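You operate a simulated robot arm through the tools that you are given. There is no shell and no other tool.

You are at the controls of a simulated two-armed robot. One attempt, no reset.

TASK
Press the felt pack marked MENU to the green line, let it drain and release it.
Fine: pack lengthwise on the middle of the hand press pad, tray in, pump the yellow knob, no further than the line; green button once; other packs and the tin cup stay.

Only the result counts: the job must be done as asked and must still hold three seconds after the hand-in. Knocking over, shifting, dropping, spilling or breaking anything else fails it.

THE ROBOT
Two 7-joint arms with fingered hands on one trunk that stands fixed in place. Base frame: the origin is at the foot of the trunk, x ahead of it, y to its left, z up. Units: mm, degrees, N and s.
The left shoulder is at [61, 124, 1130], the right one opposite. With the tool pointing down near the work surface each hand reaches from about 460 to 860 mm from the base axis, measured 20 degrees to its own side. Payload 3.6 kg a hand.
Tool frame (each hand has its own): the origin (TCP) lies between the finger pads and is the grasp point; the fingertips stand 34 mm ahead of it; z points along the fingers, y is the line along which they close. The gripper opens to 116 mm; its body begins 40 mm behind the TCP. The gripper is a hand of 5 fingers: y runs from the thumb to the fingers, the wrist lies at [-16, -160, -164] in the tool frame, and closing takes about 1.5 s.
Orientation is told as [roll, pitch, yaw] about the base's x, y, z axes, in that order, counted from this pose: with the fingers straight down and the wrist toward the robot, the tool's x, y and z point along [0, 1, 0], [1, 0, 0] and [0, 0, -1] of the base frame.

THE INTERFACE
- The arms move only by the tool servo_tool. It takes "left_commands", "right_commands" or both (then of equal length, played together; a hand with none holds still); each is a list of rows, each an object of numbers (a shift or turn left out is 0, a gripper value left out holds the last): "tx", "ty", "tz": the shift along the tool's x, y, z in mm; "rx", "ry", "rz": the turn, a rotation vector about the tool's x, y, z in degrees; "gripper": the opening, from 0 (shut) to 1 (fully open). In form: [{"tx": .., "ty": .., "tz": .., "rx": .., "ry": .., "rz": .., "gripper": ..}, ...]. A call has 1 to 20 rows; each row shifts and turns the commanded pose from where the row before left it, along the tool's axes as they then stand. Rows are played at 5 a second. More than 50 mm and 8.6 degrees between two rows, or a gripper value outside its range, and nothing of the call is played. A pose out of reach is approached as far as the arm can. The call stops where the force on the tool passes 50 N (or 10 N more than at its start, if that is more) or the arm is blocked; 0.2 s more then pass. The fingers move at their own pace (about 153 mm/s each) and stop on an object; they squeeze with about 34 N. The grip force told is the motor's: it shows also when the fingers shut on nothing. Time passes only in rows, and 0.2 s behind the last, so rows that do not move let the fingers close. The reply holds the time, the measured pose of the TCP, the force on the tool along the base axes, the opening and the grip force, in the units named above and with some noise, with the torque about the TCP (base axes, N m) and any sound that the robot's microphone picked up.
- Cameras (640 x 400 px; columns grow to the right, rows downward): "scene" is now at [159, -7.5, 1324.5]; the picture's right is [-0.09, -1.00, -0.00], its down [-0.37, 0.03, -0.93] and it looks along [0.93, -0.08, -0.37] (base axes); focal length 242 px, centre (320, 200). "left" rides on the left gripper at [-69, -134, -110] in its tool frame; the picture's right is [-0.77, -0.19, 0.61], its down [0.59, -0.58, 0.57] and it looks along [0.25, 0.80, 0.55] (tool axes); focal length 256 px, centre (320, 200). "right" rides on the right gripper at [69, -134, -110] in its tool frame; the picture's right is [-0.77, 0.19, -0.61], its down [-0.59, -0.58, 0.57] and it looks along [-0.25, 0.80, 0.55] (tool axes); focal length 256 px, centre (320, 200). There is no depth. A picture from a camera that has moved, and an enlarged one, comes with that camera's place and axes in the base frame and with its lens.
- capture(camera): a new picture of that camera. The clock stands still meanwhile.
- lift_body(by): moves the trunk up (or, below 0, down) by that many mm; the arms and the scene camera ride with it, the base frame stays. It gives what a move gives, with no picture.
- set_grasp(shape, hand): the hand has 5 fingers and takes this shape, open, in about a second: jaw (thumb against the fingers, like two jaws); tri (thumb and two fingers); tip (a fingertip pinch); poke (one finger out to press); point (the index stretched); flat (the hand flat); cup (the hand cupped); fist (a fist). The gripper value then closes the fingers along that shape, each until it touches; the sizes above hold for jaw. It gives what a move gives, with no picture.
- head_to(pan, tilt): turns the head with the scene camera to pan (to the left, within 86 degrees either way) and tilt (down, from -29 to 69), counted from straight ahead of the robot (the tilt from the chest, where the trunk bows). It gives what a move gives.
- zoom(camera, box): a new picture of the part [left, top, right, bottom] of that camera's present view, enlarged. The clock stands still meanwhile.
- job_done(): hands the job in; it is judged then, once.

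Nothing tells you positions but the pictures and the camera data. Unless the task says otherwise, let go and move clear before handing in.

The tools are called by a JSON object that holds its "op" and its "data". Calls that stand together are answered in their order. servo_tool: Moves the arms, as the interface text tells. Its arguments: {"type":"object","properties":{"left_commands":{"type":"array"},"right_commands":{"type":"array"}},"required":[]} The other tools are called the same way: lift_body (by) moves the trunk up or down; set_grasp (shape, hand) gives the hand a shape; head_to (pan, tilt) turns the head that bears the scene camera; capture (camera) takes a picture; zoom (camera, box) takes an enlarged picture of a part of a camera's view; job_done () hands the job in.

At the start:

```text
time: 0.0
left_ee_pos: [573.2, 170.2, 1303.0]
left_tool_rot: [0.0, 0.0, 0.0]
left_wrist_force: [0.3, 0.2, 0.4]
left_ft_torque: [-0.01, 0.02, 0.02]
left_opening: 115.9
left_gripper_force: 0.0
left_shape: jaw
right_ee_pos: [457.8, -298.6, 1265.4]
right_tool_rot: [0.0, 0.0, 0.1]
right_wrist_force: [0.0, 0.0, -1.1]
right_ft_torque: [0.01, 0.02, 0.01]
right_opening: 115.9
right_gripper_force: 0.0
right_shape: jaw
trunk travel left (down, up): [-325.0, 437.0]
head pan, tilt (commanded): [-5.2, 21.7]
```

scene: 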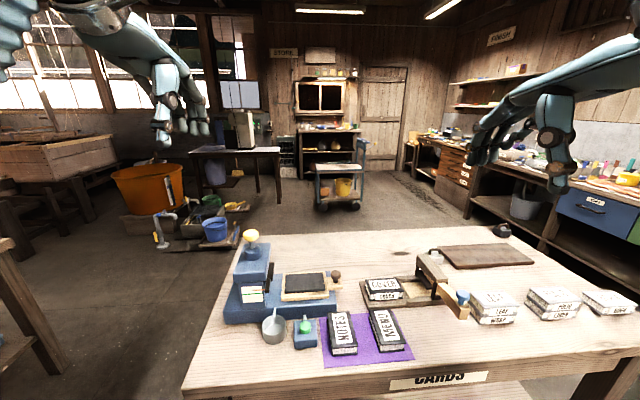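
right: 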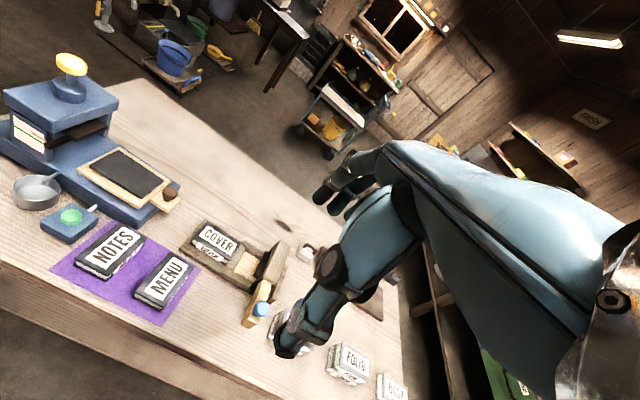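
left: 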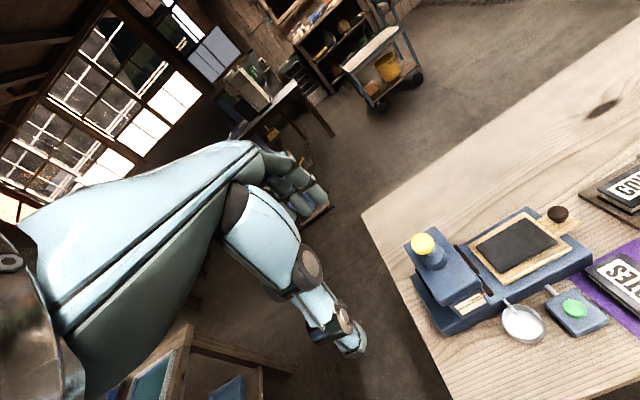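

I see a bench with a blue hand press on the left (yellow knob on top, a pad tray pulled out to the right with a dark knob), a tin cup, a green button box, and a purple cloth with the NOTES and MENU packs. I'll zoom in to locate everything before moving.

{"op": "zoom", "data": {"camera": "scene", "box": [210, 220, 420, 370]}}

{"op": "zoom", "data": {"camera": "left", "box": [390, 180, 640, 350]}}

{"op": "zoom", "data": {"camera": "right", "box": [0, 40, 300, 340]}}

```text
2.67 times, centred on (315, 295) of scene
camera zoom: at [159.0, -7.5, 1324.5], right [-0.09, -1.0, 0.0], down [-0.37, 0.03, -0.93], along [0.93, -0.08, -0.37], focal length 645 px, centre (333, -53)
```

zoom: 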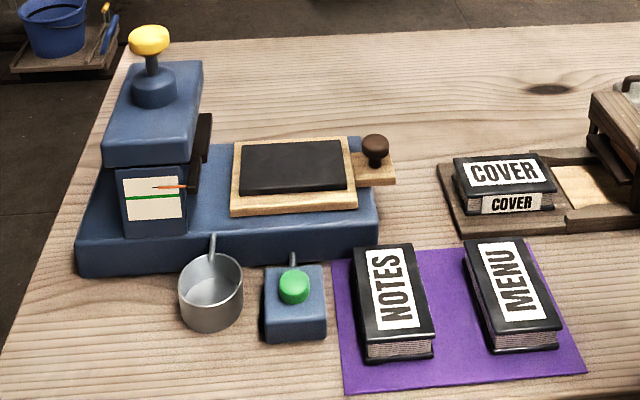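

```text
2.35 times, centred on (515, 265) of left
camera zoom: at [439.1, 101.3, 1413.8], right [-0.19, -0.77, -0.61], down [-0.58, 0.59, -0.57], along [0.8, 0.25, -0.55], focal length 602 px, centre (-139, 47)
```

zoom: 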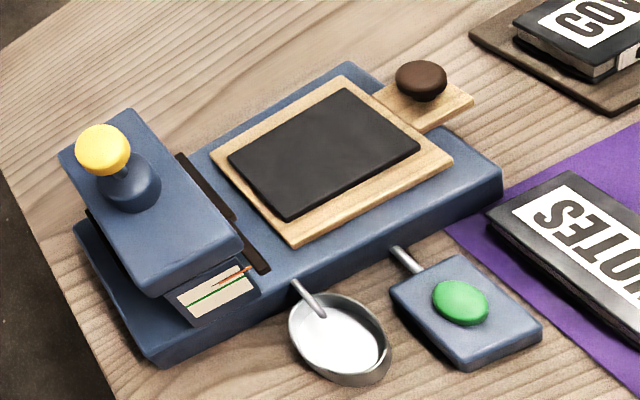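

```text
1.33 times, centred on (150, 190) of right
camera zoom: at [323.8, -227.5, 1374.7], right [0.19, -0.77, 0.61], down [-0.58, -0.59, -0.57], along [0.8, -0.25, -0.55], focal length 341 px, centre (547, 213)
```

zoom: 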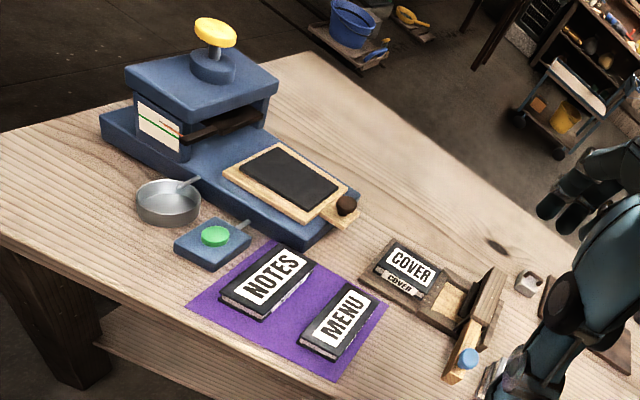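

The bench items triangulate roughly to: MENU pack ~(575,-206), pad ~(699,-13,865), yellow knob ~(719,120,1012), green button ~(588,-10,828). I'll zoom closer on each for detail before moving anything.

{"op": "zoom", "data": {"camera": "scene", "box": [220, 225, 300, 275]}}

{"op": "zoom", "data": {"camera": "scene", "box": [290, 255, 370, 305]}}

{"op": "zoom", "data": {"camera": "scene", "box": [320, 300, 430, 370]}}

{"op": "zoom", "data": {"camera": "scene", "box": [215, 270, 325, 360]}}

{"op": "zoom", "data": {"camera": "scene", "box": [360, 220, 480, 330]}}

```text
8.00 times, centred on (260, 250) of scene
camera zoom: at [159.0, -7.5, 1324.5], right [-0.09, -1.0, 0.0], down [-0.37, 0.03, -0.93], along [0.93, -0.08, -0.37], focal length 1936 px, centre (800, -200)
```

zoom: 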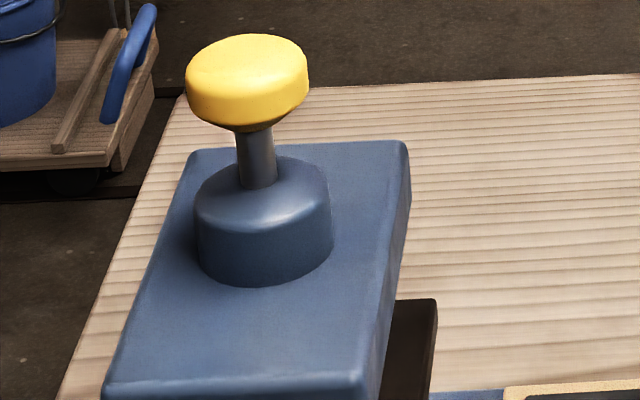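

```text
8.00 times, centred on (330, 280) of scene
camera zoom: at [159.0, -7.5, 1324.5], right [-0.09, -1.0, 0.0], down [-0.37, 0.03, -0.93], along [0.93, -0.08, -0.37], focal length 1936 px, centre (240, -440)
```

zoom: 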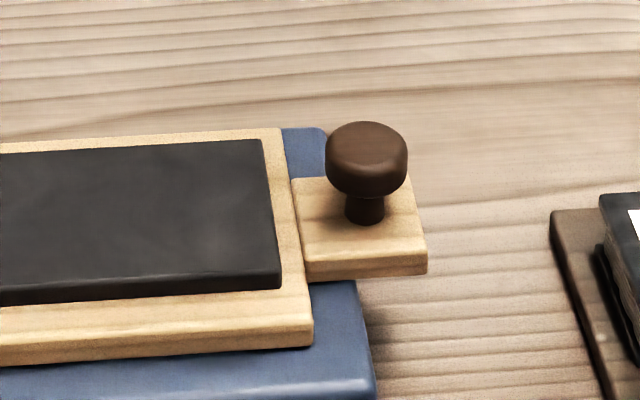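

```text
5.71 times, centred on (375, 335) of scene
camera zoom: at [159.0, -7.5, 1324.5], right [-0.09, -1.0, 0.0], down [-0.37, 0.03, -0.93], along [0.93, -0.08, -0.37], focal length 1382 px, centre (6, -571)
```

zoom: 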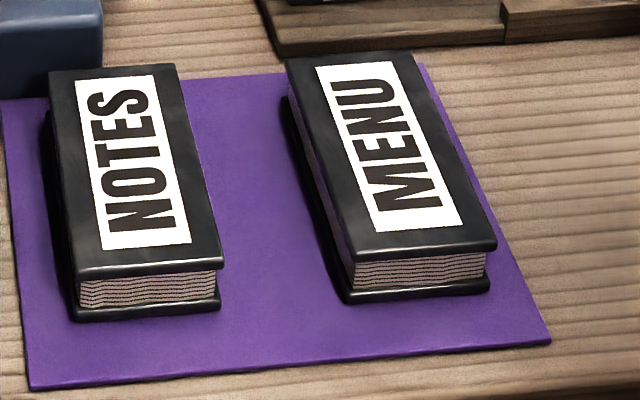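

```text
4.44 times, centred on (270, 315) of scene
camera zoom: at [159.0, -7.5, 1324.5], right [-0.09, -1.0, 0.0], down [-0.37, 0.03, -0.93], along [0.93, -0.08, -0.37], focal length 1075 px, centre (542, -311)
```

zoom: 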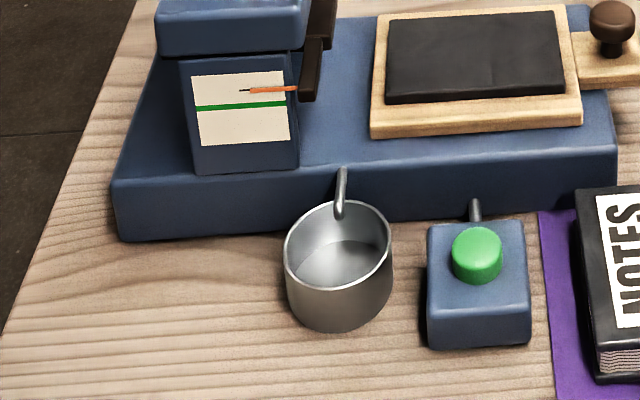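

```text
3.64 times, centred on (420, 275) of scene
camera zoom: at [159.0, -7.5, 1324.5], right [-0.09, -1.0, 0.0], down [-0.37, 0.03, -0.93], along [0.93, -0.08, -0.37], focal length 880 px, centre (-44, -73)
```

zoom: 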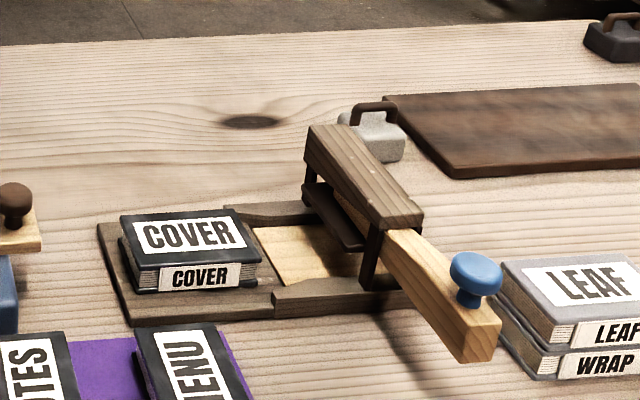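

The press gauge's orange pointer rides with the dark platen and sits a little above the green line; MENU lies with its long side along x, so it needs a 90° turn to lie lengthwise on the pad (long side along y). I'll move the right hand above MENU, turned so it can grip across the pack's width, and look.

{"op": "servo_tool", "data": {"right_commands": [{"tx": 15.5, "ty": 19.5, "tz": 30}, {"tx": 15.5, "ty": 19.5, "tz": 30}, {"tx": 15.5, "ty": 19.5, "tz": 30}, {"tx": 15.5, "ty": 19.5, "tz": 30}, {"tx": 15.5, "ty": 19.5, "tz": 30}, {"tx": 15.5, "ty": 19.5, "tz": 30}, {"rz": -8.2}, {"rz": -8.2}, {"rz": -8.2}, {"rz": -8.2}, {"rz": -8.2}, {"rz": -8.2}, {"rz": -8.2}, {"rz": -8.2}, {"rz": -8.2}, {"rz": -8.2}, {"rz": -8}, {}]}}

{"op": "capture", "data": {"camera": "right"}}

{"op": "capture", "data": {"camera": "scene"}}

```text
time: 3.8
left_ee_pos: [574.4, 170.8, 1303.4]
left_tool_rot: [-0.1, 0.0, 0.0]
left_wrist_force: [0.3, -1.0, 0.2]
left_ft_torque: [-0.02, 0.0, 0.02]
left_opening: 116.0
left_gripper_force: 0.1
left_shape: jaw
right_ee_pos: [575.0, -204.6, 1084.8]
right_tool_rot: [0.0, 0.0, 90.1]
right_wrist_force: [0.4, 0.2, -0.2]
right_ft_torque: [-0.03, -0.03, -0.03]
right_opening: 116.1
right_gripper_force: 0.1
right_shape: jaw
trunk travel left (down, up): [-325.0, 437.0]
head pan, tilt (commanded): [-5.2, 21.7]
```

```text
taken
camera right: at [505.9, -338.0, 1194.7], right [0.77, 0.19, 0.61], down [0.59, -0.58, -0.57], along [0.25, 0.8, -0.55], focal length 256 px, centre (320, 200)
```

right: 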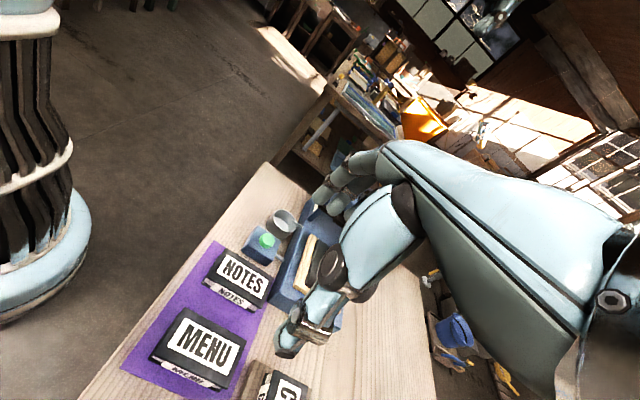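

```text
taken
camera scene: at [159.0, -7.8, 1324.6], right [-0.09, -1.0, 0.0], down [-0.37, 0.03, -0.93], along [0.93, -0.08, -0.37], focal length 242 px, centre (320, 200)
```

scene: 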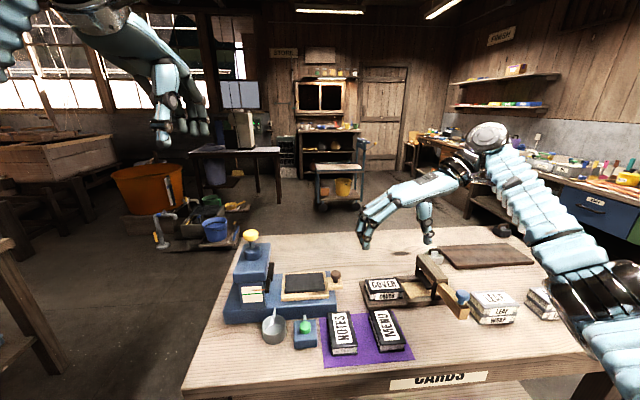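

The hand hangs above MENU, thumb on the right and fingers on the left. I'll zoom on the pack from this hand camera to pin down its place and height.

{"op": "zoom", "data": {"camera": "right", "box": [110, 230, 310, 400]}}

{"op": "zoom", "data": {"camera": "right", "box": [230, 190, 350, 300]}}

{"op": "zoom", "data": {"camera": "scene", "box": [340, 170, 480, 270]}}

```text
2.35 times, centred on (210, 315) of right
camera zoom: at [505.9, -338.0, 1194.7], right [0.77, 0.19, 0.61], down [0.59, -0.58, -0.57], along [0.25, 0.8, -0.55], focal length 602 px, centre (579, -71)
```

zoom: 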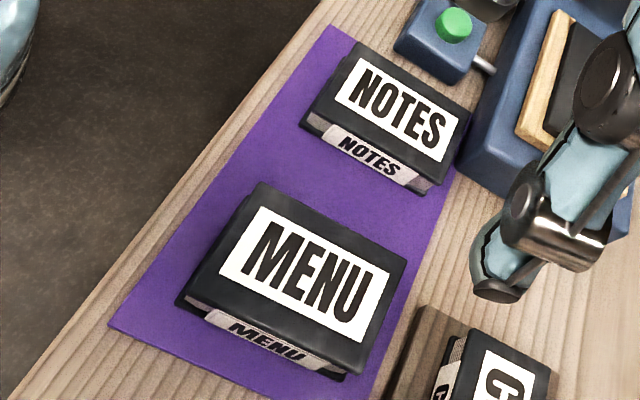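

```text
3.64 times, centred on (290, 245) of right
camera zoom: at [505.9, -338.0, 1194.7], right [0.77, 0.19, 0.61], down [0.59, -0.58, -0.57], along [0.25, 0.8, -0.55], focal length 931 px, centre (429, 36)
```

zoom: 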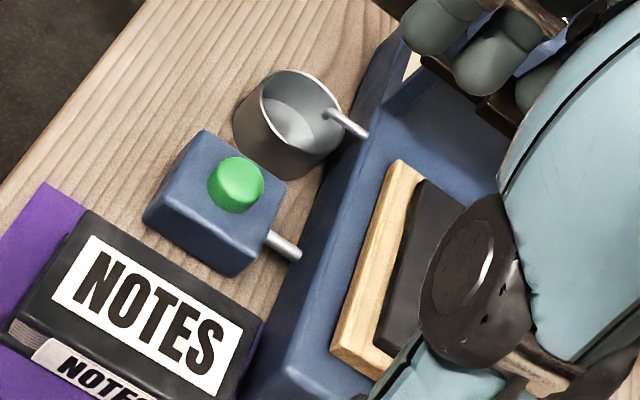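

```text
4.00 times, centred on (410, 220) of scene
camera zoom: at [159.0, -7.8, 1324.6], right [-0.09, -1.0, 0.0], down [-0.37, 0.03, -0.93], along [0.93, -0.08, -0.37], focal length 968 px, centre (-40, 120)
```

zoom: 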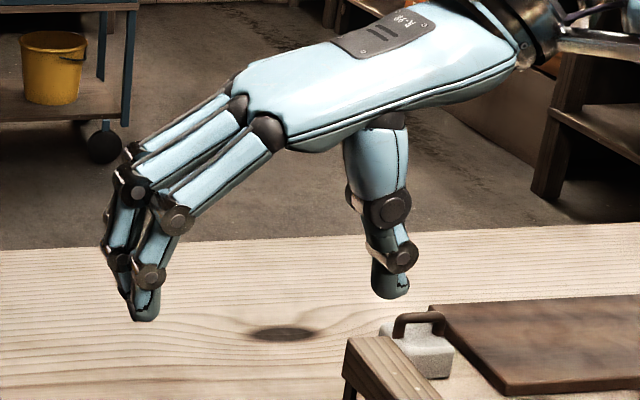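

MENU's top works out to x 536–634, y −181…−242, z≈812 (about 98×61×24 mm), with a ~52 mm gap to NOTES. I'll narrow the grip a bit, centre above it and come down partway to check.

{"op": "servo_tool", "data": {"right_commands": [{"tx": -10, "ty": -6.5, "tz": 25, "gripper": 0.76}, {"tz": 40}, {"tz": 40}, {"tz": 40}, {"tz": 30}, {}, {}]}}

{"op": "zoom", "data": {"camera": "scene", "box": [310, 230, 450, 370]}}

{"op": "capture", "data": {"camera": "right"}}

{"op": "capture", "data": {"camera": "left"}}

```text
time: 5.4
left_ee_pos: [574.3, 170.6, 1303.5]
left_tool_rot: [0.0, 0.0, 0.0]
left_wrist_force: [0.3, -0.8, -1.2]
left_ft_torque: [-0.01, 0.04, -0.01]
left_opening: 116.0
left_gripper_force: 0.0
left_shape: jaw
right_ee_pos: [585.2, -211.3, 907.5]
right_tool_rot: [0.0, 0.0, 90.0]
right_wrist_force: [-0.2, 0.1, -0.7]
right_ft_torque: [0.0, -0.01, 0.01]
right_opening: 88.4
right_gripper_force: 0.0
right_shape: jaw
trunk travel left (down, up): [-325.0, 437.0]
head pan, tilt (commanded): [-5.2, 21.7]
```

```text
2.86 times, centred on (380, 300) of scene
camera zoom: at [159.2, -7.5, 1324.5], right [-0.09, -1.0, 0.0], down [-0.37, 0.03, -0.93], along [0.93, -0.08, -0.37], focal length 691 px, centre (149, -86)
```

zoom: 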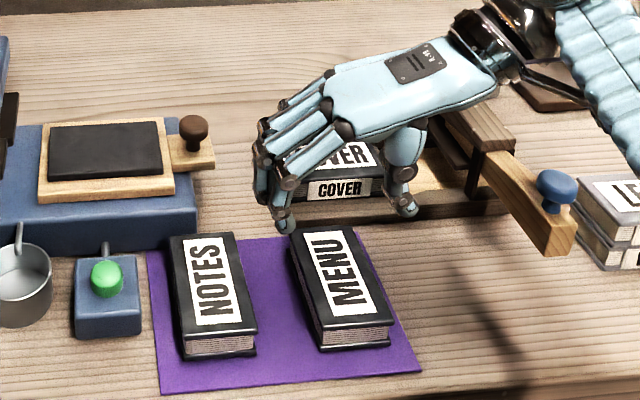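

```text
taken
camera right: at [516.2, -343.9, 1019.5], right [0.77, 0.19, 0.61], down [0.59, -0.58, -0.57], along [0.25, 0.8, -0.55], focal length 256 px, centre (320, 200)
```

right: 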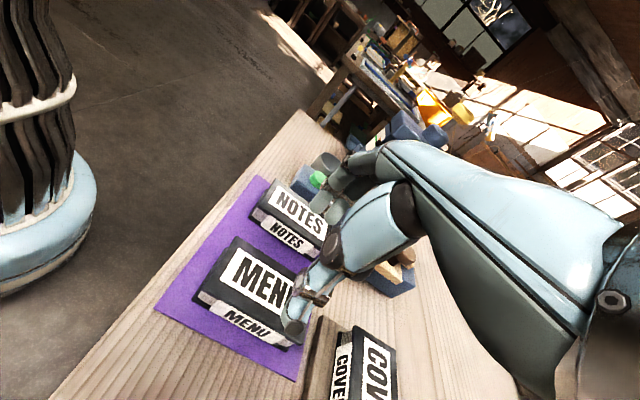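

```text
taken
camera left: at [439.3, 101.3, 1413.8], right [-0.19, -0.77, -0.61], down [-0.58, 0.59, -0.57], along [0.8, 0.25, -0.55], focal length 256 px, centre (320, 200)
```

left: 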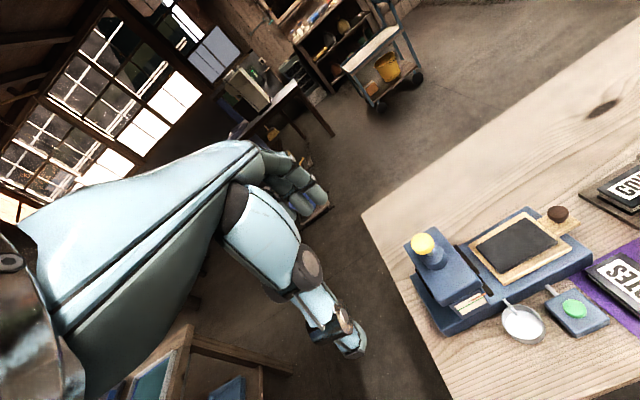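

The hand is centred: fingers and thumb straddle MENU by about 14 mm on each side. Before the last 80 mm I want to see the forearm's clearance over the stacks on the right.

{"op": "capture", "data": {"camera": "scene"}}

{"op": "zoom", "data": {"camera": "right", "box": [190, 170, 350, 360]}}

```text
taken
camera scene: at [159.2, -7.5, 1324.5], right [-0.09, -1.0, 0.0], down [-0.37, 0.03, -0.93], along [0.93, -0.08, -0.37], focal length 242 px, centre (320, 200)
```

scene: 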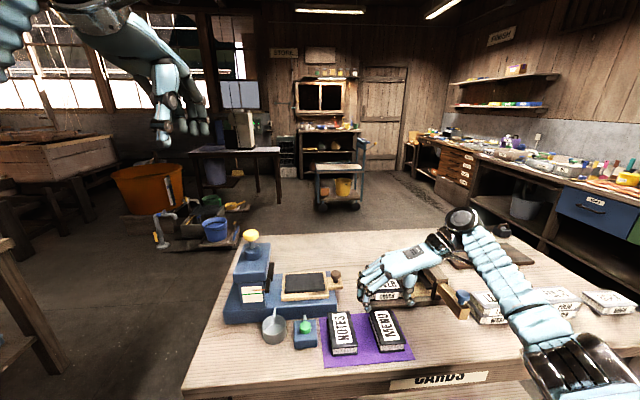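

```text
2.11 times, centred on (270, 265) of right
camera zoom: at [516.2, -343.9, 1019.5], right [0.77, 0.19, 0.61], down [0.59, -0.58, -0.57], along [0.25, 0.8, -0.55], focal length 539 px, centre (425, 63)
```

zoom: 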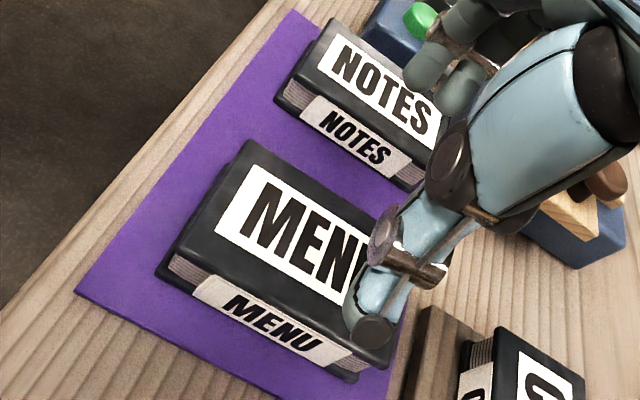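

The forearm clears the stacks well. Now I'll lower to just above the mat.

{"op": "servo_tool", "data": {"right_commands": [{"tz": 25}, {"tz": 25}, {"tz": 15}, {"tz": 10}, {}]}}

{"op": "zoom", "data": {"camera": "scene", "box": [340, 270, 440, 370]}}

{"op": "zoom", "data": {"camera": "right", "box": [190, 170, 370, 370]}}

```text
time: 6.6
left_ee_pos: [573.4, 171.1, 1303.1]
left_tool_rot: [0.1, 0.0, 0.1]
left_wrist_force: [-0.2, -0.8, -0.6]
left_ft_torque: [0.02, 0.05, -0.01]
left_opening: 116.0
left_gripper_force: 0.0
left_shape: jaw
right_ee_pos: [585.5, -211.3, 834.2]
right_tool_rot: [0.0, 0.0, 90.1]
right_wrist_force: [-1.0, 0.4, -0.3]
right_ft_torque: [0.0, 0.01, 0.02]
right_opening: 88.5
right_gripper_force: 0.0
right_shape: jaw
trunk travel left (down, up): [-325.0, 437.0]
head pan, tilt (commanded): [-5.2, 21.7]
```

```text
4.00 times, centred on (390, 320) of scene
camera zoom: at [159.1, -7.4, 1324.5], right [-0.09, -1.0, 0.0], down [-0.37, 0.03, -0.93], along [0.93, -0.08, -0.37], focal length 968 px, centre (40, -280)
```

zoom: 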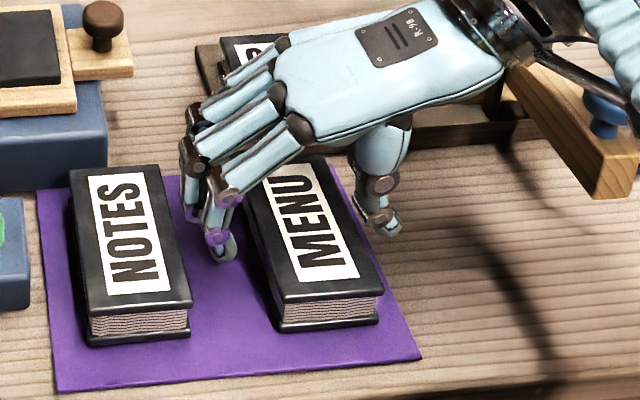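

```text
2.00 times, centred on (280, 270) of right
camera zoom: at [515.7, -344.1, 944.5], right [0.77, 0.19, 0.61], down [0.59, -0.58, -0.57], along [0.25, 0.8, -0.55], focal length 512 px, centre (400, 60)
```

zoom: 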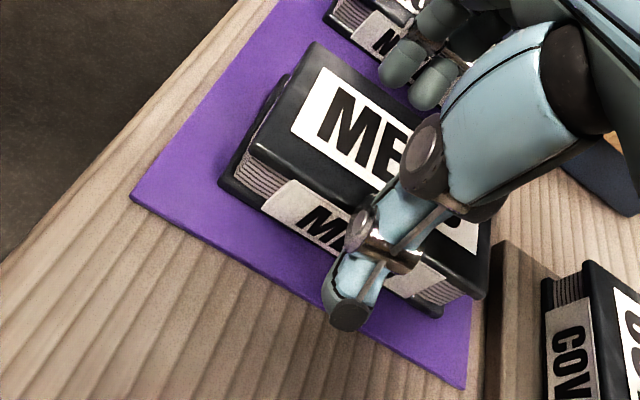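

No contact with NOTES; the fingers sit in the gap. I'll lower 5 mm more and close on MENU.

{"op": "servo_tool", "data": {"right_commands": [{"tz": 5}, {"gripper": 0.62}, {"gripper": 0.55}, {"gripper": 0.5}, {"gripper": 0.4}, {}, {}, {}, {}]}}

{"op": "zoom", "data": {"camera": "scene", "box": [340, 270, 440, 370]}}

{"op": "zoom", "data": {"camera": "right", "box": [190, 170, 370, 370]}}

```text
time: 8.6
left_ee_pos: [573.4, 170.8, 1302.8]
left_tool_rot: [0.0, 0.0, 0.0]
left_wrist_force: [0.1, -0.1, -0.6]
left_ft_torque: [0.0, 0.04, 0.01]
left_opening: 115.7
left_gripper_force: 0.2
left_shape: jaw
right_ee_pos: [584.9, -211.3, 830.1]
right_tool_rot: [0.0, 0.1, 89.9]
right_wrist_force: [-0.2, -1.6, 2.9]
right_ft_torque: [0.04, 0.03, 0.02]
right_opening: 60.5
right_gripper_force: 34.0
right_shape: jaw
trunk travel left (down, up): [-325.0, 437.0]
head pan, tilt (commanded): [-5.2, 21.7]
```

```text
4.00 times, centred on (390, 320) of scene
camera zoom: at [158.8, -7.7, 1324.6], right [-0.09, -1.0, 0.0], down [-0.37, 0.03, -0.93], along [0.93, -0.08, -0.37], focal length 968 px, centre (40, -280)
```

zoom: 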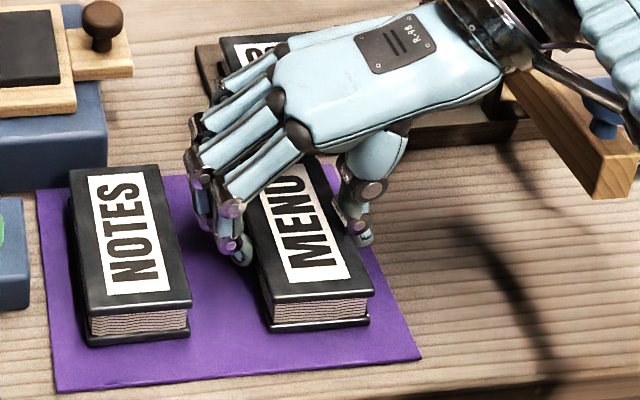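

```text
2.00 times, centred on (280, 270) of right
camera zoom: at [515.5, -344.2, 939.9], right [0.77, 0.19, 0.61], down [0.59, -0.58, -0.57], along [0.25, 0.8, -0.55], focal length 512 px, centre (400, 60)
```

zoom: 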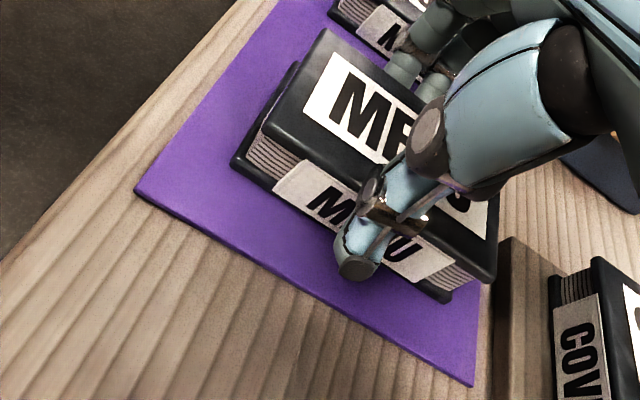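

MENU is gripped (60.5 mm, 34 N) without touching NOTES. I'll lift it straight up, then check it hangs level.

{"op": "servo_tool", "data": {"right_commands": [{"tz": -5}, {"tz": -15}, {"tz": -25}, {"tz": -30}, {"tz": -30}, {"tz": -35}, {"tz": -35}, {}]}}

{"op": "capture", "data": {"camera": "scene"}}

{"op": "zoom", "data": {"camera": "right", "box": [190, 150, 370, 370]}}

```text
time: 10.4
left_ee_pos: [574.5, 170.7, 1302.2]
left_tool_rot: [0.1, 0.0, 0.0]
left_wrist_force: [0.6, 0.0, 0.2]
left_ft_torque: [-0.02, 0.01, 0.01]
left_opening: 115.8
left_gripper_force: 0.0
left_shape: jaw
right_ee_pos: [585.2, -211.8, 1005.1]
right_tool_rot: [0.1, 0.0, 90.1]
right_wrist_force: [-0.7, -0.6, -1.5]
right_ft_torque: [0.02, 0.0, 0.05]
right_opening: 60.6
right_gripper_force: 34.0
right_shape: jaw
trunk travel left (down, up): [-325.0, 437.0]
head pan, tilt (commanded): [-5.2, 21.7]
```

```text
taken
camera scene: at [159.5, -7.8, 1324.4], right [-0.09, -1.0, 0.0], down [-0.37, 0.03, -0.93], along [0.93, -0.08, -0.37], focal length 242 px, centre (320, 200)
```

scene: 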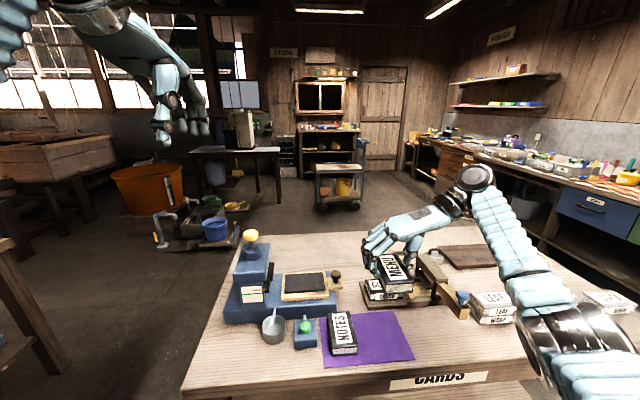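

```text
1.82 times, centred on (280, 260) of right
camera zoom: at [515.5, -344.2, 1114.9], right [0.77, 0.19, 0.61], down [0.59, -0.58, -0.57], along [0.25, 0.8, -0.55], focal length 465 px, centre (393, 91)
```

zoom: 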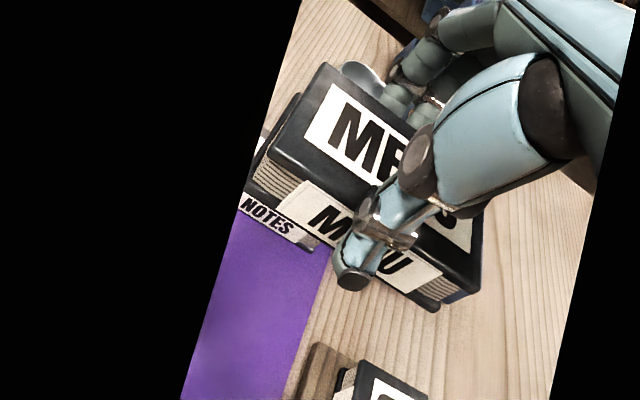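

MENU hangs level in the hand. I'll turn the hand back to yaw 0 (pack's long side now along y) and carry it to above the pad, staying high.

{"op": "servo_tool", "data": {"right_commands": [{"rz": 8.2}, {"rz": 8.2}, {"rz": 8.2}, {"rz": 8.2}, {"rz": 8.2}, {"rz": 8.2}, {"rz": 8.2}, {"rz": 8.2}, {"rz": 8.2}, {"rz": 8.2}, {"rz": 8}, {"tx": 33, "ty": 18}, {"tx": 33, "ty": 18}, {"tx": 33, "ty": 18}, {"tx": 33, "ty": 18}, {"tx": 33, "ty": 18}, {"tx": 33, "ty": 18}, {}, {}]}}

{"op": "capture", "data": {"camera": "scene"}}

{"op": "capture", "data": {"camera": "right"}}

```text
time: 14.4
left_ee_pos: [573.6, 171.0, 1302.9]
left_tool_rot: [-0.1, -0.1, 0.0]
left_wrist_force: [-0.8, -0.9, 0.4]
left_ft_torque: [-0.03, 0.02, 0.0]
left_opening: 116.0
left_gripper_force: 0.2
left_shape: jaw
right_ee_pos: [692.9, -13.5, 1004.6]
right_tool_rot: [0.0, 0.1, 0.0]
right_wrist_force: [0.5, 0.2, -1.2]
right_ft_torque: [0.02, 0.02, 0.01]
right_opening: 60.4
right_gripper_force: 34.2
right_shape: jaw
trunk travel left (down, up): [-325.0, 437.0]
head pan, tilt (commanded): [-5.2, 21.7]
```

```text
taken
camera scene: at [159.5, -6.8, 1324.5], right [-0.09, -1.0, 0.0], down [-0.37, 0.03, -0.93], along [0.93, -0.08, -0.37], focal length 242 px, centre (320, 200)
```

scene: 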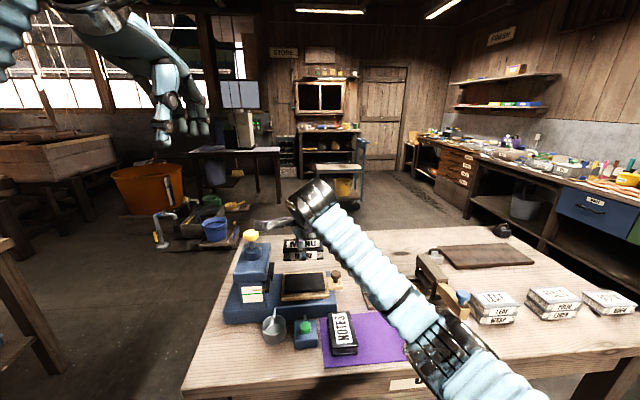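

```text
taken
camera right: at [559.5, 57.9, 1114.7], right [0.19, -0.77, 0.61], down [-0.58, -0.59, -0.56], along [0.79, -0.25, -0.55], focal length 256 px, centre (320, 200)
```

right: 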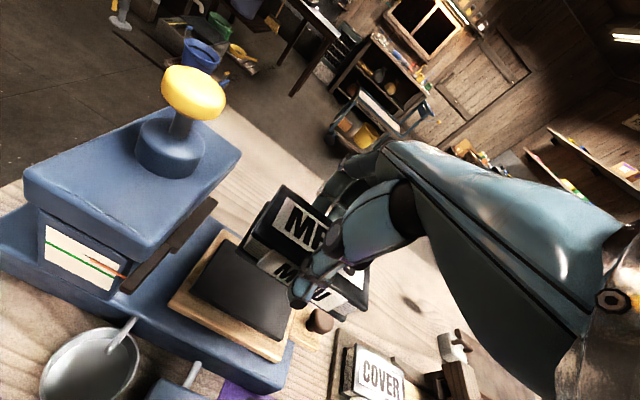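

The pack is over the pad with the right orientation. This is a close view of the press, so I'll zoom in to measure pad, press and knob more exactly.

{"op": "zoom", "data": {"camera": "right", "box": [150, 170, 350, 370]}}

{"op": "zoom", "data": {"camera": "right", "box": [0, 60, 260, 320]}}

{"op": "zoom", "data": {"camera": "scene", "box": [215, 225, 345, 335]}}

{"op": "zoom", "data": {"camera": "left", "box": [390, 180, 640, 350]}}

```text
2.00 times, centred on (250, 270) of right
camera zoom: at [559.5, 57.9, 1114.7], right [0.19, -0.77, 0.61], down [-0.58, -0.59, -0.56], along [0.79, -0.25, -0.55], focal length 512 px, centre (460, 60)
```

zoom: 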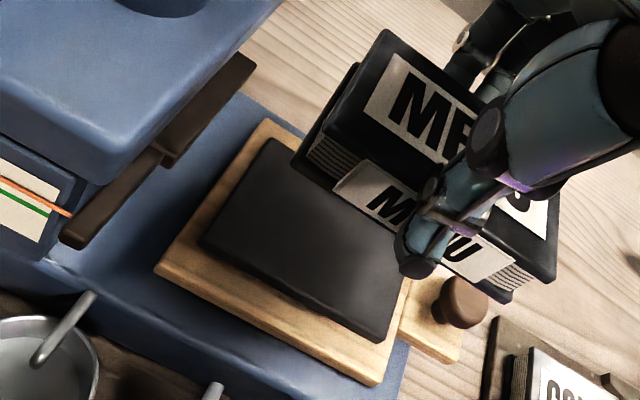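

```text
1.54 times, centred on (130, 190) of right
camera zoom: at [559.5, 57.9, 1114.7], right [0.19, -0.77, 0.61], down [-0.58, -0.59, -0.56], along [0.79, -0.25, -0.55], focal length 394 px, centre (612, 215)
```

zoom: 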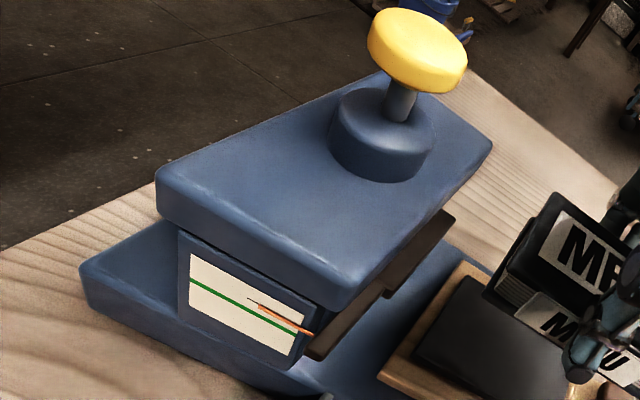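

```text
3.64 times, centred on (280, 280) of scene
camera zoom: at [159.5, -6.8, 1324.5], right [-0.09, -1.0, 0.0], down [-0.37, 0.03, -0.93], along [0.93, -0.08, -0.37], focal length 880 px, centre (466, -91)
```

zoom: 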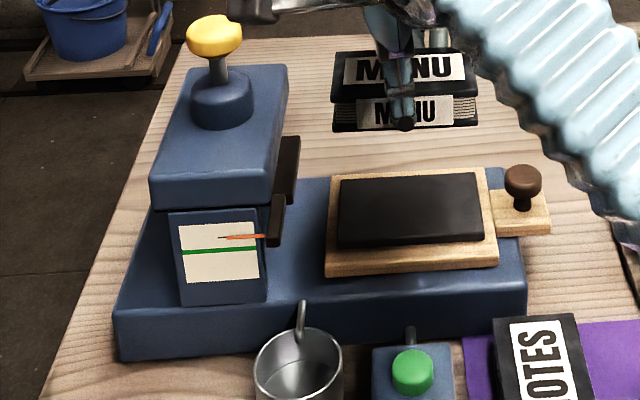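

```text
2.35 times, centred on (515, 265) of left
camera zoom: at [439.7, 101.9, 1413.6], right [-0.19, -0.77, -0.61], down [-0.58, 0.59, -0.57], along [0.8, 0.25, -0.55], focal length 602 px, centre (-139, 47)
```

zoom: 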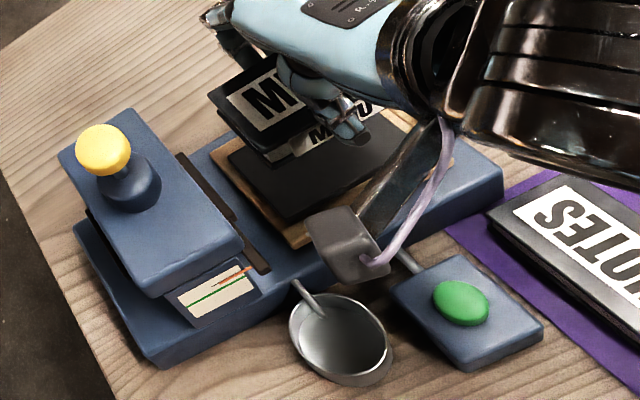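

The pad centre measures about (720, −14, 847), in line with the yellow knob (x≈719). The pack sits ~6 mm ahead of the TCP in the hand, so I aim the TCP at (713.5, −13.5) and come down to just above the pad.

{"op": "servo_tool", "data": {"right_commands": [{"ty": 20.5}, {"tz": 30}, {"tz": 30}, {"tz": 25}, {"tz": 15}, {}, {}]}}

{"op": "zoom", "data": {"camera": "right", "box": [150, 150, 370, 370]}}

{"op": "zoom", "data": {"camera": "scene", "box": [255, 245, 355, 315]}}

{"op": "zoom", "data": {"camera": "left", "box": [440, 180, 600, 300]}}

```text
time: 16.0
left_ee_pos: [575.1, 170.6, 1302.7]
left_tool_rot: [0.0, -0.1, 0.0]
left_wrist_force: [0.5, -0.8, 0.2]
left_ft_torque: [-0.01, 0.01, -0.01]
left_opening: 116.0
left_gripper_force: 0.0
left_shape: jaw
right_ee_pos: [713.1, -12.6, 904.1]
right_tool_rot: [0.0, 0.0, 0.0]
right_wrist_force: [-0.2, -0.2, -1.4]
right_ft_torque: [0.0, 0.02, 0.04]
right_opening: 60.4
right_gripper_force: 33.5
right_shape: jaw
trunk travel left (down, up): [-325.0, 437.0]
head pan, tilt (commanded): [-5.2, 21.7]
```

```text
1.82 times, centred on (260, 260) of right
camera zoom: at [579.3, 56.9, 1014.3], right [0.19, -0.77, 0.61], down [-0.58, -0.59, -0.56], along [0.79, -0.25, -0.55], focal length 465 px, centre (429, 91)
```

zoom: 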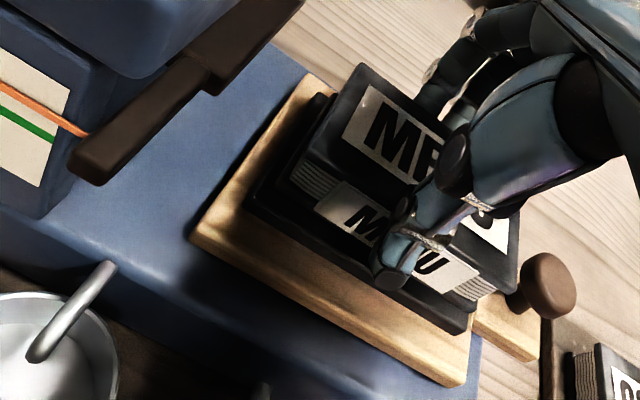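

```text
5.71 times, centred on (305, 280) of scene
camera zoom: at [159.4, -7.0, 1324.5], right [-0.09, -1.0, 0.0], down [-0.37, 0.03, -0.93], along [0.93, -0.08, -0.37], focal length 1382 px, centre (406, -257)
```

zoom: 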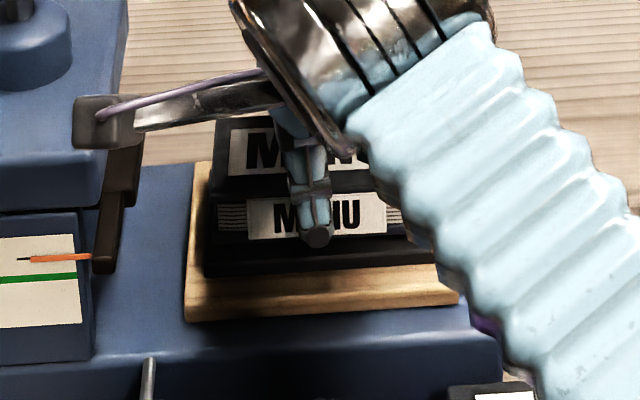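

```text
3.33 times, centred on (520, 240) of left
camera zoom: at [439.5, 101.8, 1413.7], right [-0.19, -0.77, -0.61], down [-0.58, 0.59, -0.57], along [0.79, 0.25, -0.55], focal length 853 px, centre (-347, 67)
```

zoom: 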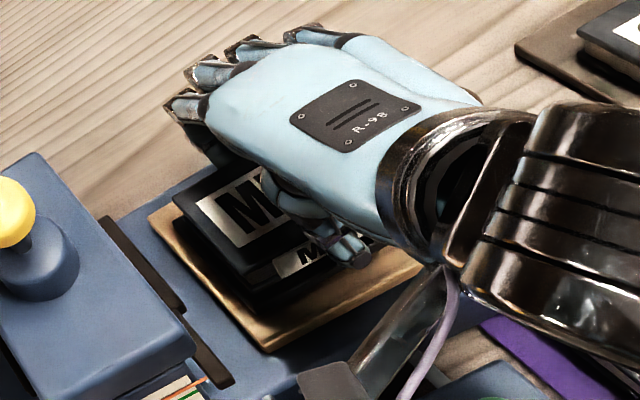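

The pack floats about 15 mm above the pad and looks well aligned. I'll lower another 10 mm and check again.

{"op": "servo_tool", "data": {"right_commands": [{"tz": 5}, {"tz": 5}, {}, {}]}}

{"op": "zoom", "data": {"camera": "right", "box": [200, 180, 360, 340]}}

{"op": "zoom", "data": {"camera": "scene", "box": [280, 255, 350, 305]}}

```text
time: 17.0
left_ee_pos: [572.9, 171.3, 1303.6]
left_tool_rot: [0.1, 0.0, 0.0]
left_wrist_force: [-0.6, 0.1, -0.2]
left_ft_torque: [-0.02, -0.02, 0.01]
left_opening: 116.0
left_gripper_force: 0.2
left_shape: jaw
right_ee_pos: [713.4, -13.4, 895.7]
right_tool_rot: [0.0, 0.0, 0.0]
right_wrist_force: [0.5, -0.5, 4.8]
right_ft_torque: [-0.04, -0.25, -0.02]
right_opening: 60.4
right_gripper_force: 34.6
right_shape: jaw
trunk travel left (down, up): [-325.0, 437.0]
head pan, tilt (commanded): [-5.2, 21.7]
```

```text
2.50 times, centred on (280, 260) of right
camera zoom: at [579.2, 56.9, 1005.1], right [0.19, -0.77, 0.61], down [-0.58, -0.59, -0.57], along [0.8, -0.25, -0.55], focal length 640 px, centre (420, 50)
```

zoom: 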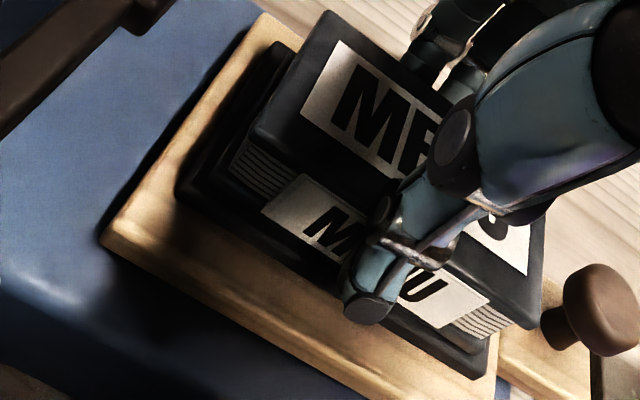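

```text
8.00 times, centred on (315, 280) of scene
camera zoom: at [158.7, -7.3, 1324.7], right [-0.09, -1.0, 0.0], down [-0.37, 0.03, -0.93], along [0.93, -0.08, -0.37], focal length 1936 px, centre (360, -440)
```

zoom: 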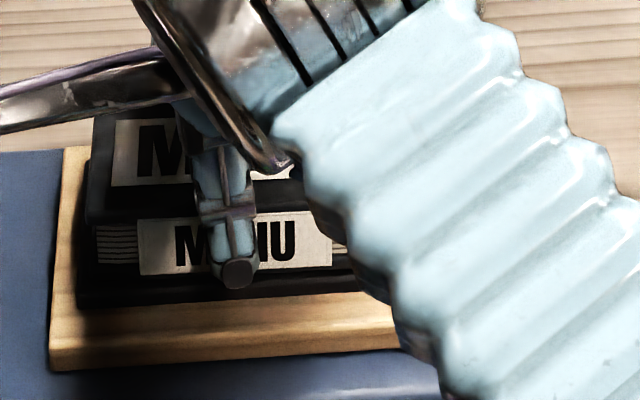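

There's light contact (≈5 N), so something has touched. I'll zoom in hard on the pack's lower edge to see whether it's flat on the pad and how it is centred.

{"op": "zoom", "data": {"camera": "right", "box": [230, 210, 290, 270]}}

{"op": "zoom", "data": {"camera": "right", "box": [280, 260, 350, 330]}}

{"op": "zoom", "data": {"camera": "scene", "box": [284, 272, 326, 300]}}

{"op": "zoom", "data": {"camera": "left", "box": [470, 210, 550, 290]}}

```text
6.67 times, centred on (260, 240) of right
camera zoom: at [579.2, 56.9, 1005.1], right [0.19, -0.77, 0.61], down [-0.58, -0.59, -0.57], along [0.8, -0.25, -0.55], focal length 1707 px, centre (720, -67)
```

zoom: 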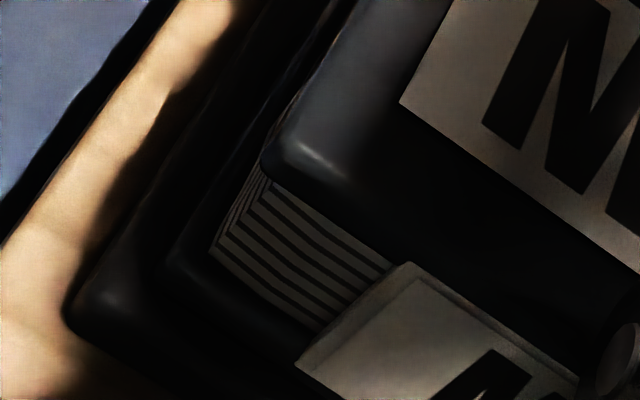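

```text
5.71 times, centred on (315, 295) of right
camera zoom: at [579.2, 56.9, 1005.1], right [0.19, -0.77, 0.61], down [-0.58, -0.59, -0.57], along [0.8, -0.25, -0.55], focal length 1463 px, centre (349, -343)
```

zoom: 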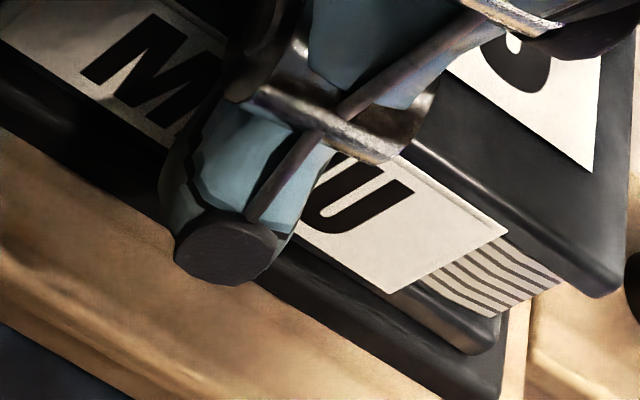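

```text
14.29 times, centred on (305, 286) of scene
camera zoom: at [158.7, -7.3, 1324.7], right [-0.09, -1.0, 0.0], down [-0.37, 0.03, -0.93], along [0.93, -0.08, -0.37], focal length 3456 px, centre (534, -1029)
```

zoom: 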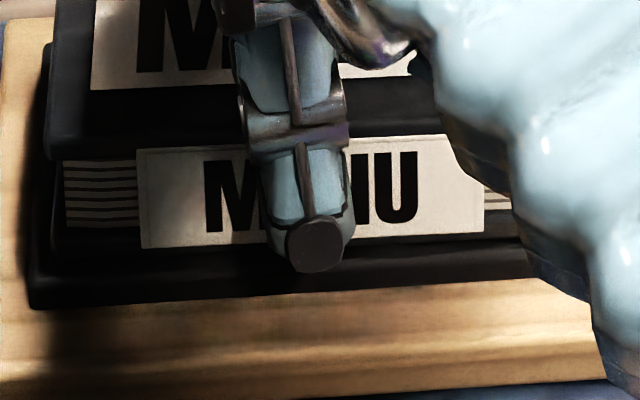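

```text
5.00 times, centred on (510, 250) of left
camera zoom: at [438.8, 101.5, 1414.0], right [-0.19, -0.77, -0.61], down [-0.58, 0.59, -0.57], along [0.8, 0.25, -0.55], focal length 1280 px, centre (-630, -50)
```

zoom: 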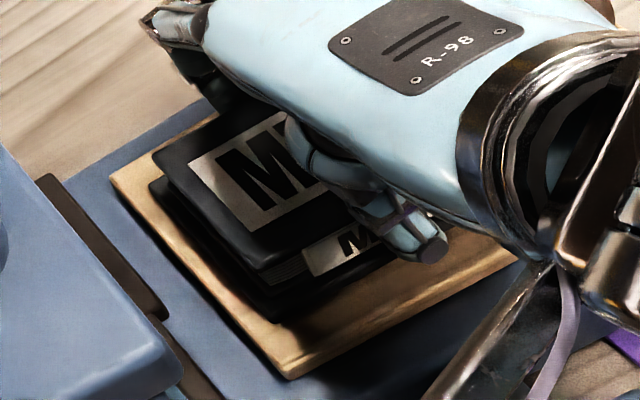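

The pack lies flat on the pad with small, roughly even margins. I'll release gently, rise straight up, and inspect the placement unobstructed.

{"op": "servo_tool", "data": {"right_commands": [{"tz": -0.5, "gripper": 0.6}, {"gripper": 0.68}, {"gripper": 0.78}, {"gripper": 0.8}, {}, {"tz": -10}, {"tz": -25}, {"tz": -35}, {"tz": -35}, {}]}}

{"op": "zoom", "data": {"camera": "right", "box": [170, 170, 370, 370]}}

{"op": "capture", "data": {"camera": "scene"}}

```text
time: 19.2
left_ee_pos: [573.7, 171.8, 1302.0]
left_tool_rot: [0.0, 0.0, -0.1]
left_wrist_force: [-0.3, 0.3, -0.8]
left_ft_torque: [0.01, -0.05, -0.02]
left_opening: 116.1
left_gripper_force: 0.0
left_shape: jaw
right_ee_pos: [713.5, -13.4, 999.6]
right_tool_rot: [0.0, 0.1, 0.0]
right_wrist_force: [0.1, 0.5, 0.2]
right_ft_torque: [0.0, 0.01, -0.01]
right_opening: 92.5
right_gripper_force: 0.1
right_shape: jaw
trunk travel left (down, up): [-325.0, 437.0]
head pan, tilt (commanded): [-5.2, 21.7]
```

```text
2.00 times, centred on (270, 270) of right
camera zoom: at [578.7, 56.5, 1110.2], right [0.19, -0.77, 0.61], down [-0.58, -0.59, -0.56], along [0.79, -0.25, -0.55], focal length 512 px, centre (420, 60)
```

zoom: 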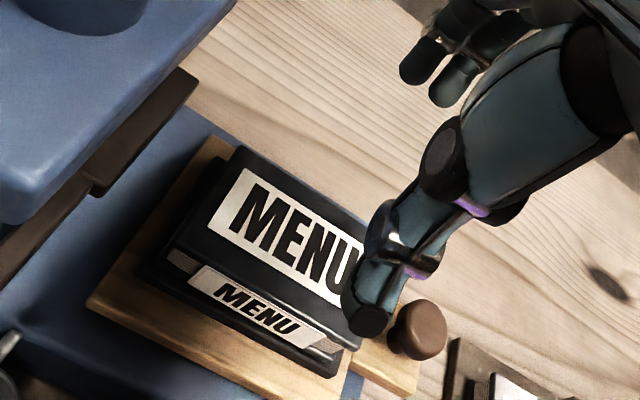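

```text
taken
camera scene: at [159.4, -7.1, 1324.5], right [-0.09, -1.0, 0.0], down [-0.37, 0.03, -0.93], along [0.93, -0.08, -0.37], focal length 242 px, centre (320, 200)
```

scene: 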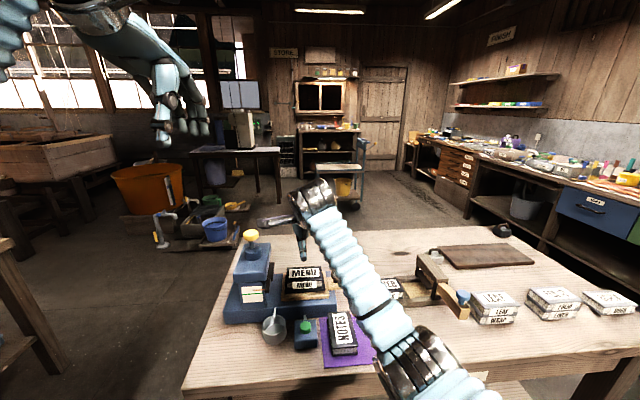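

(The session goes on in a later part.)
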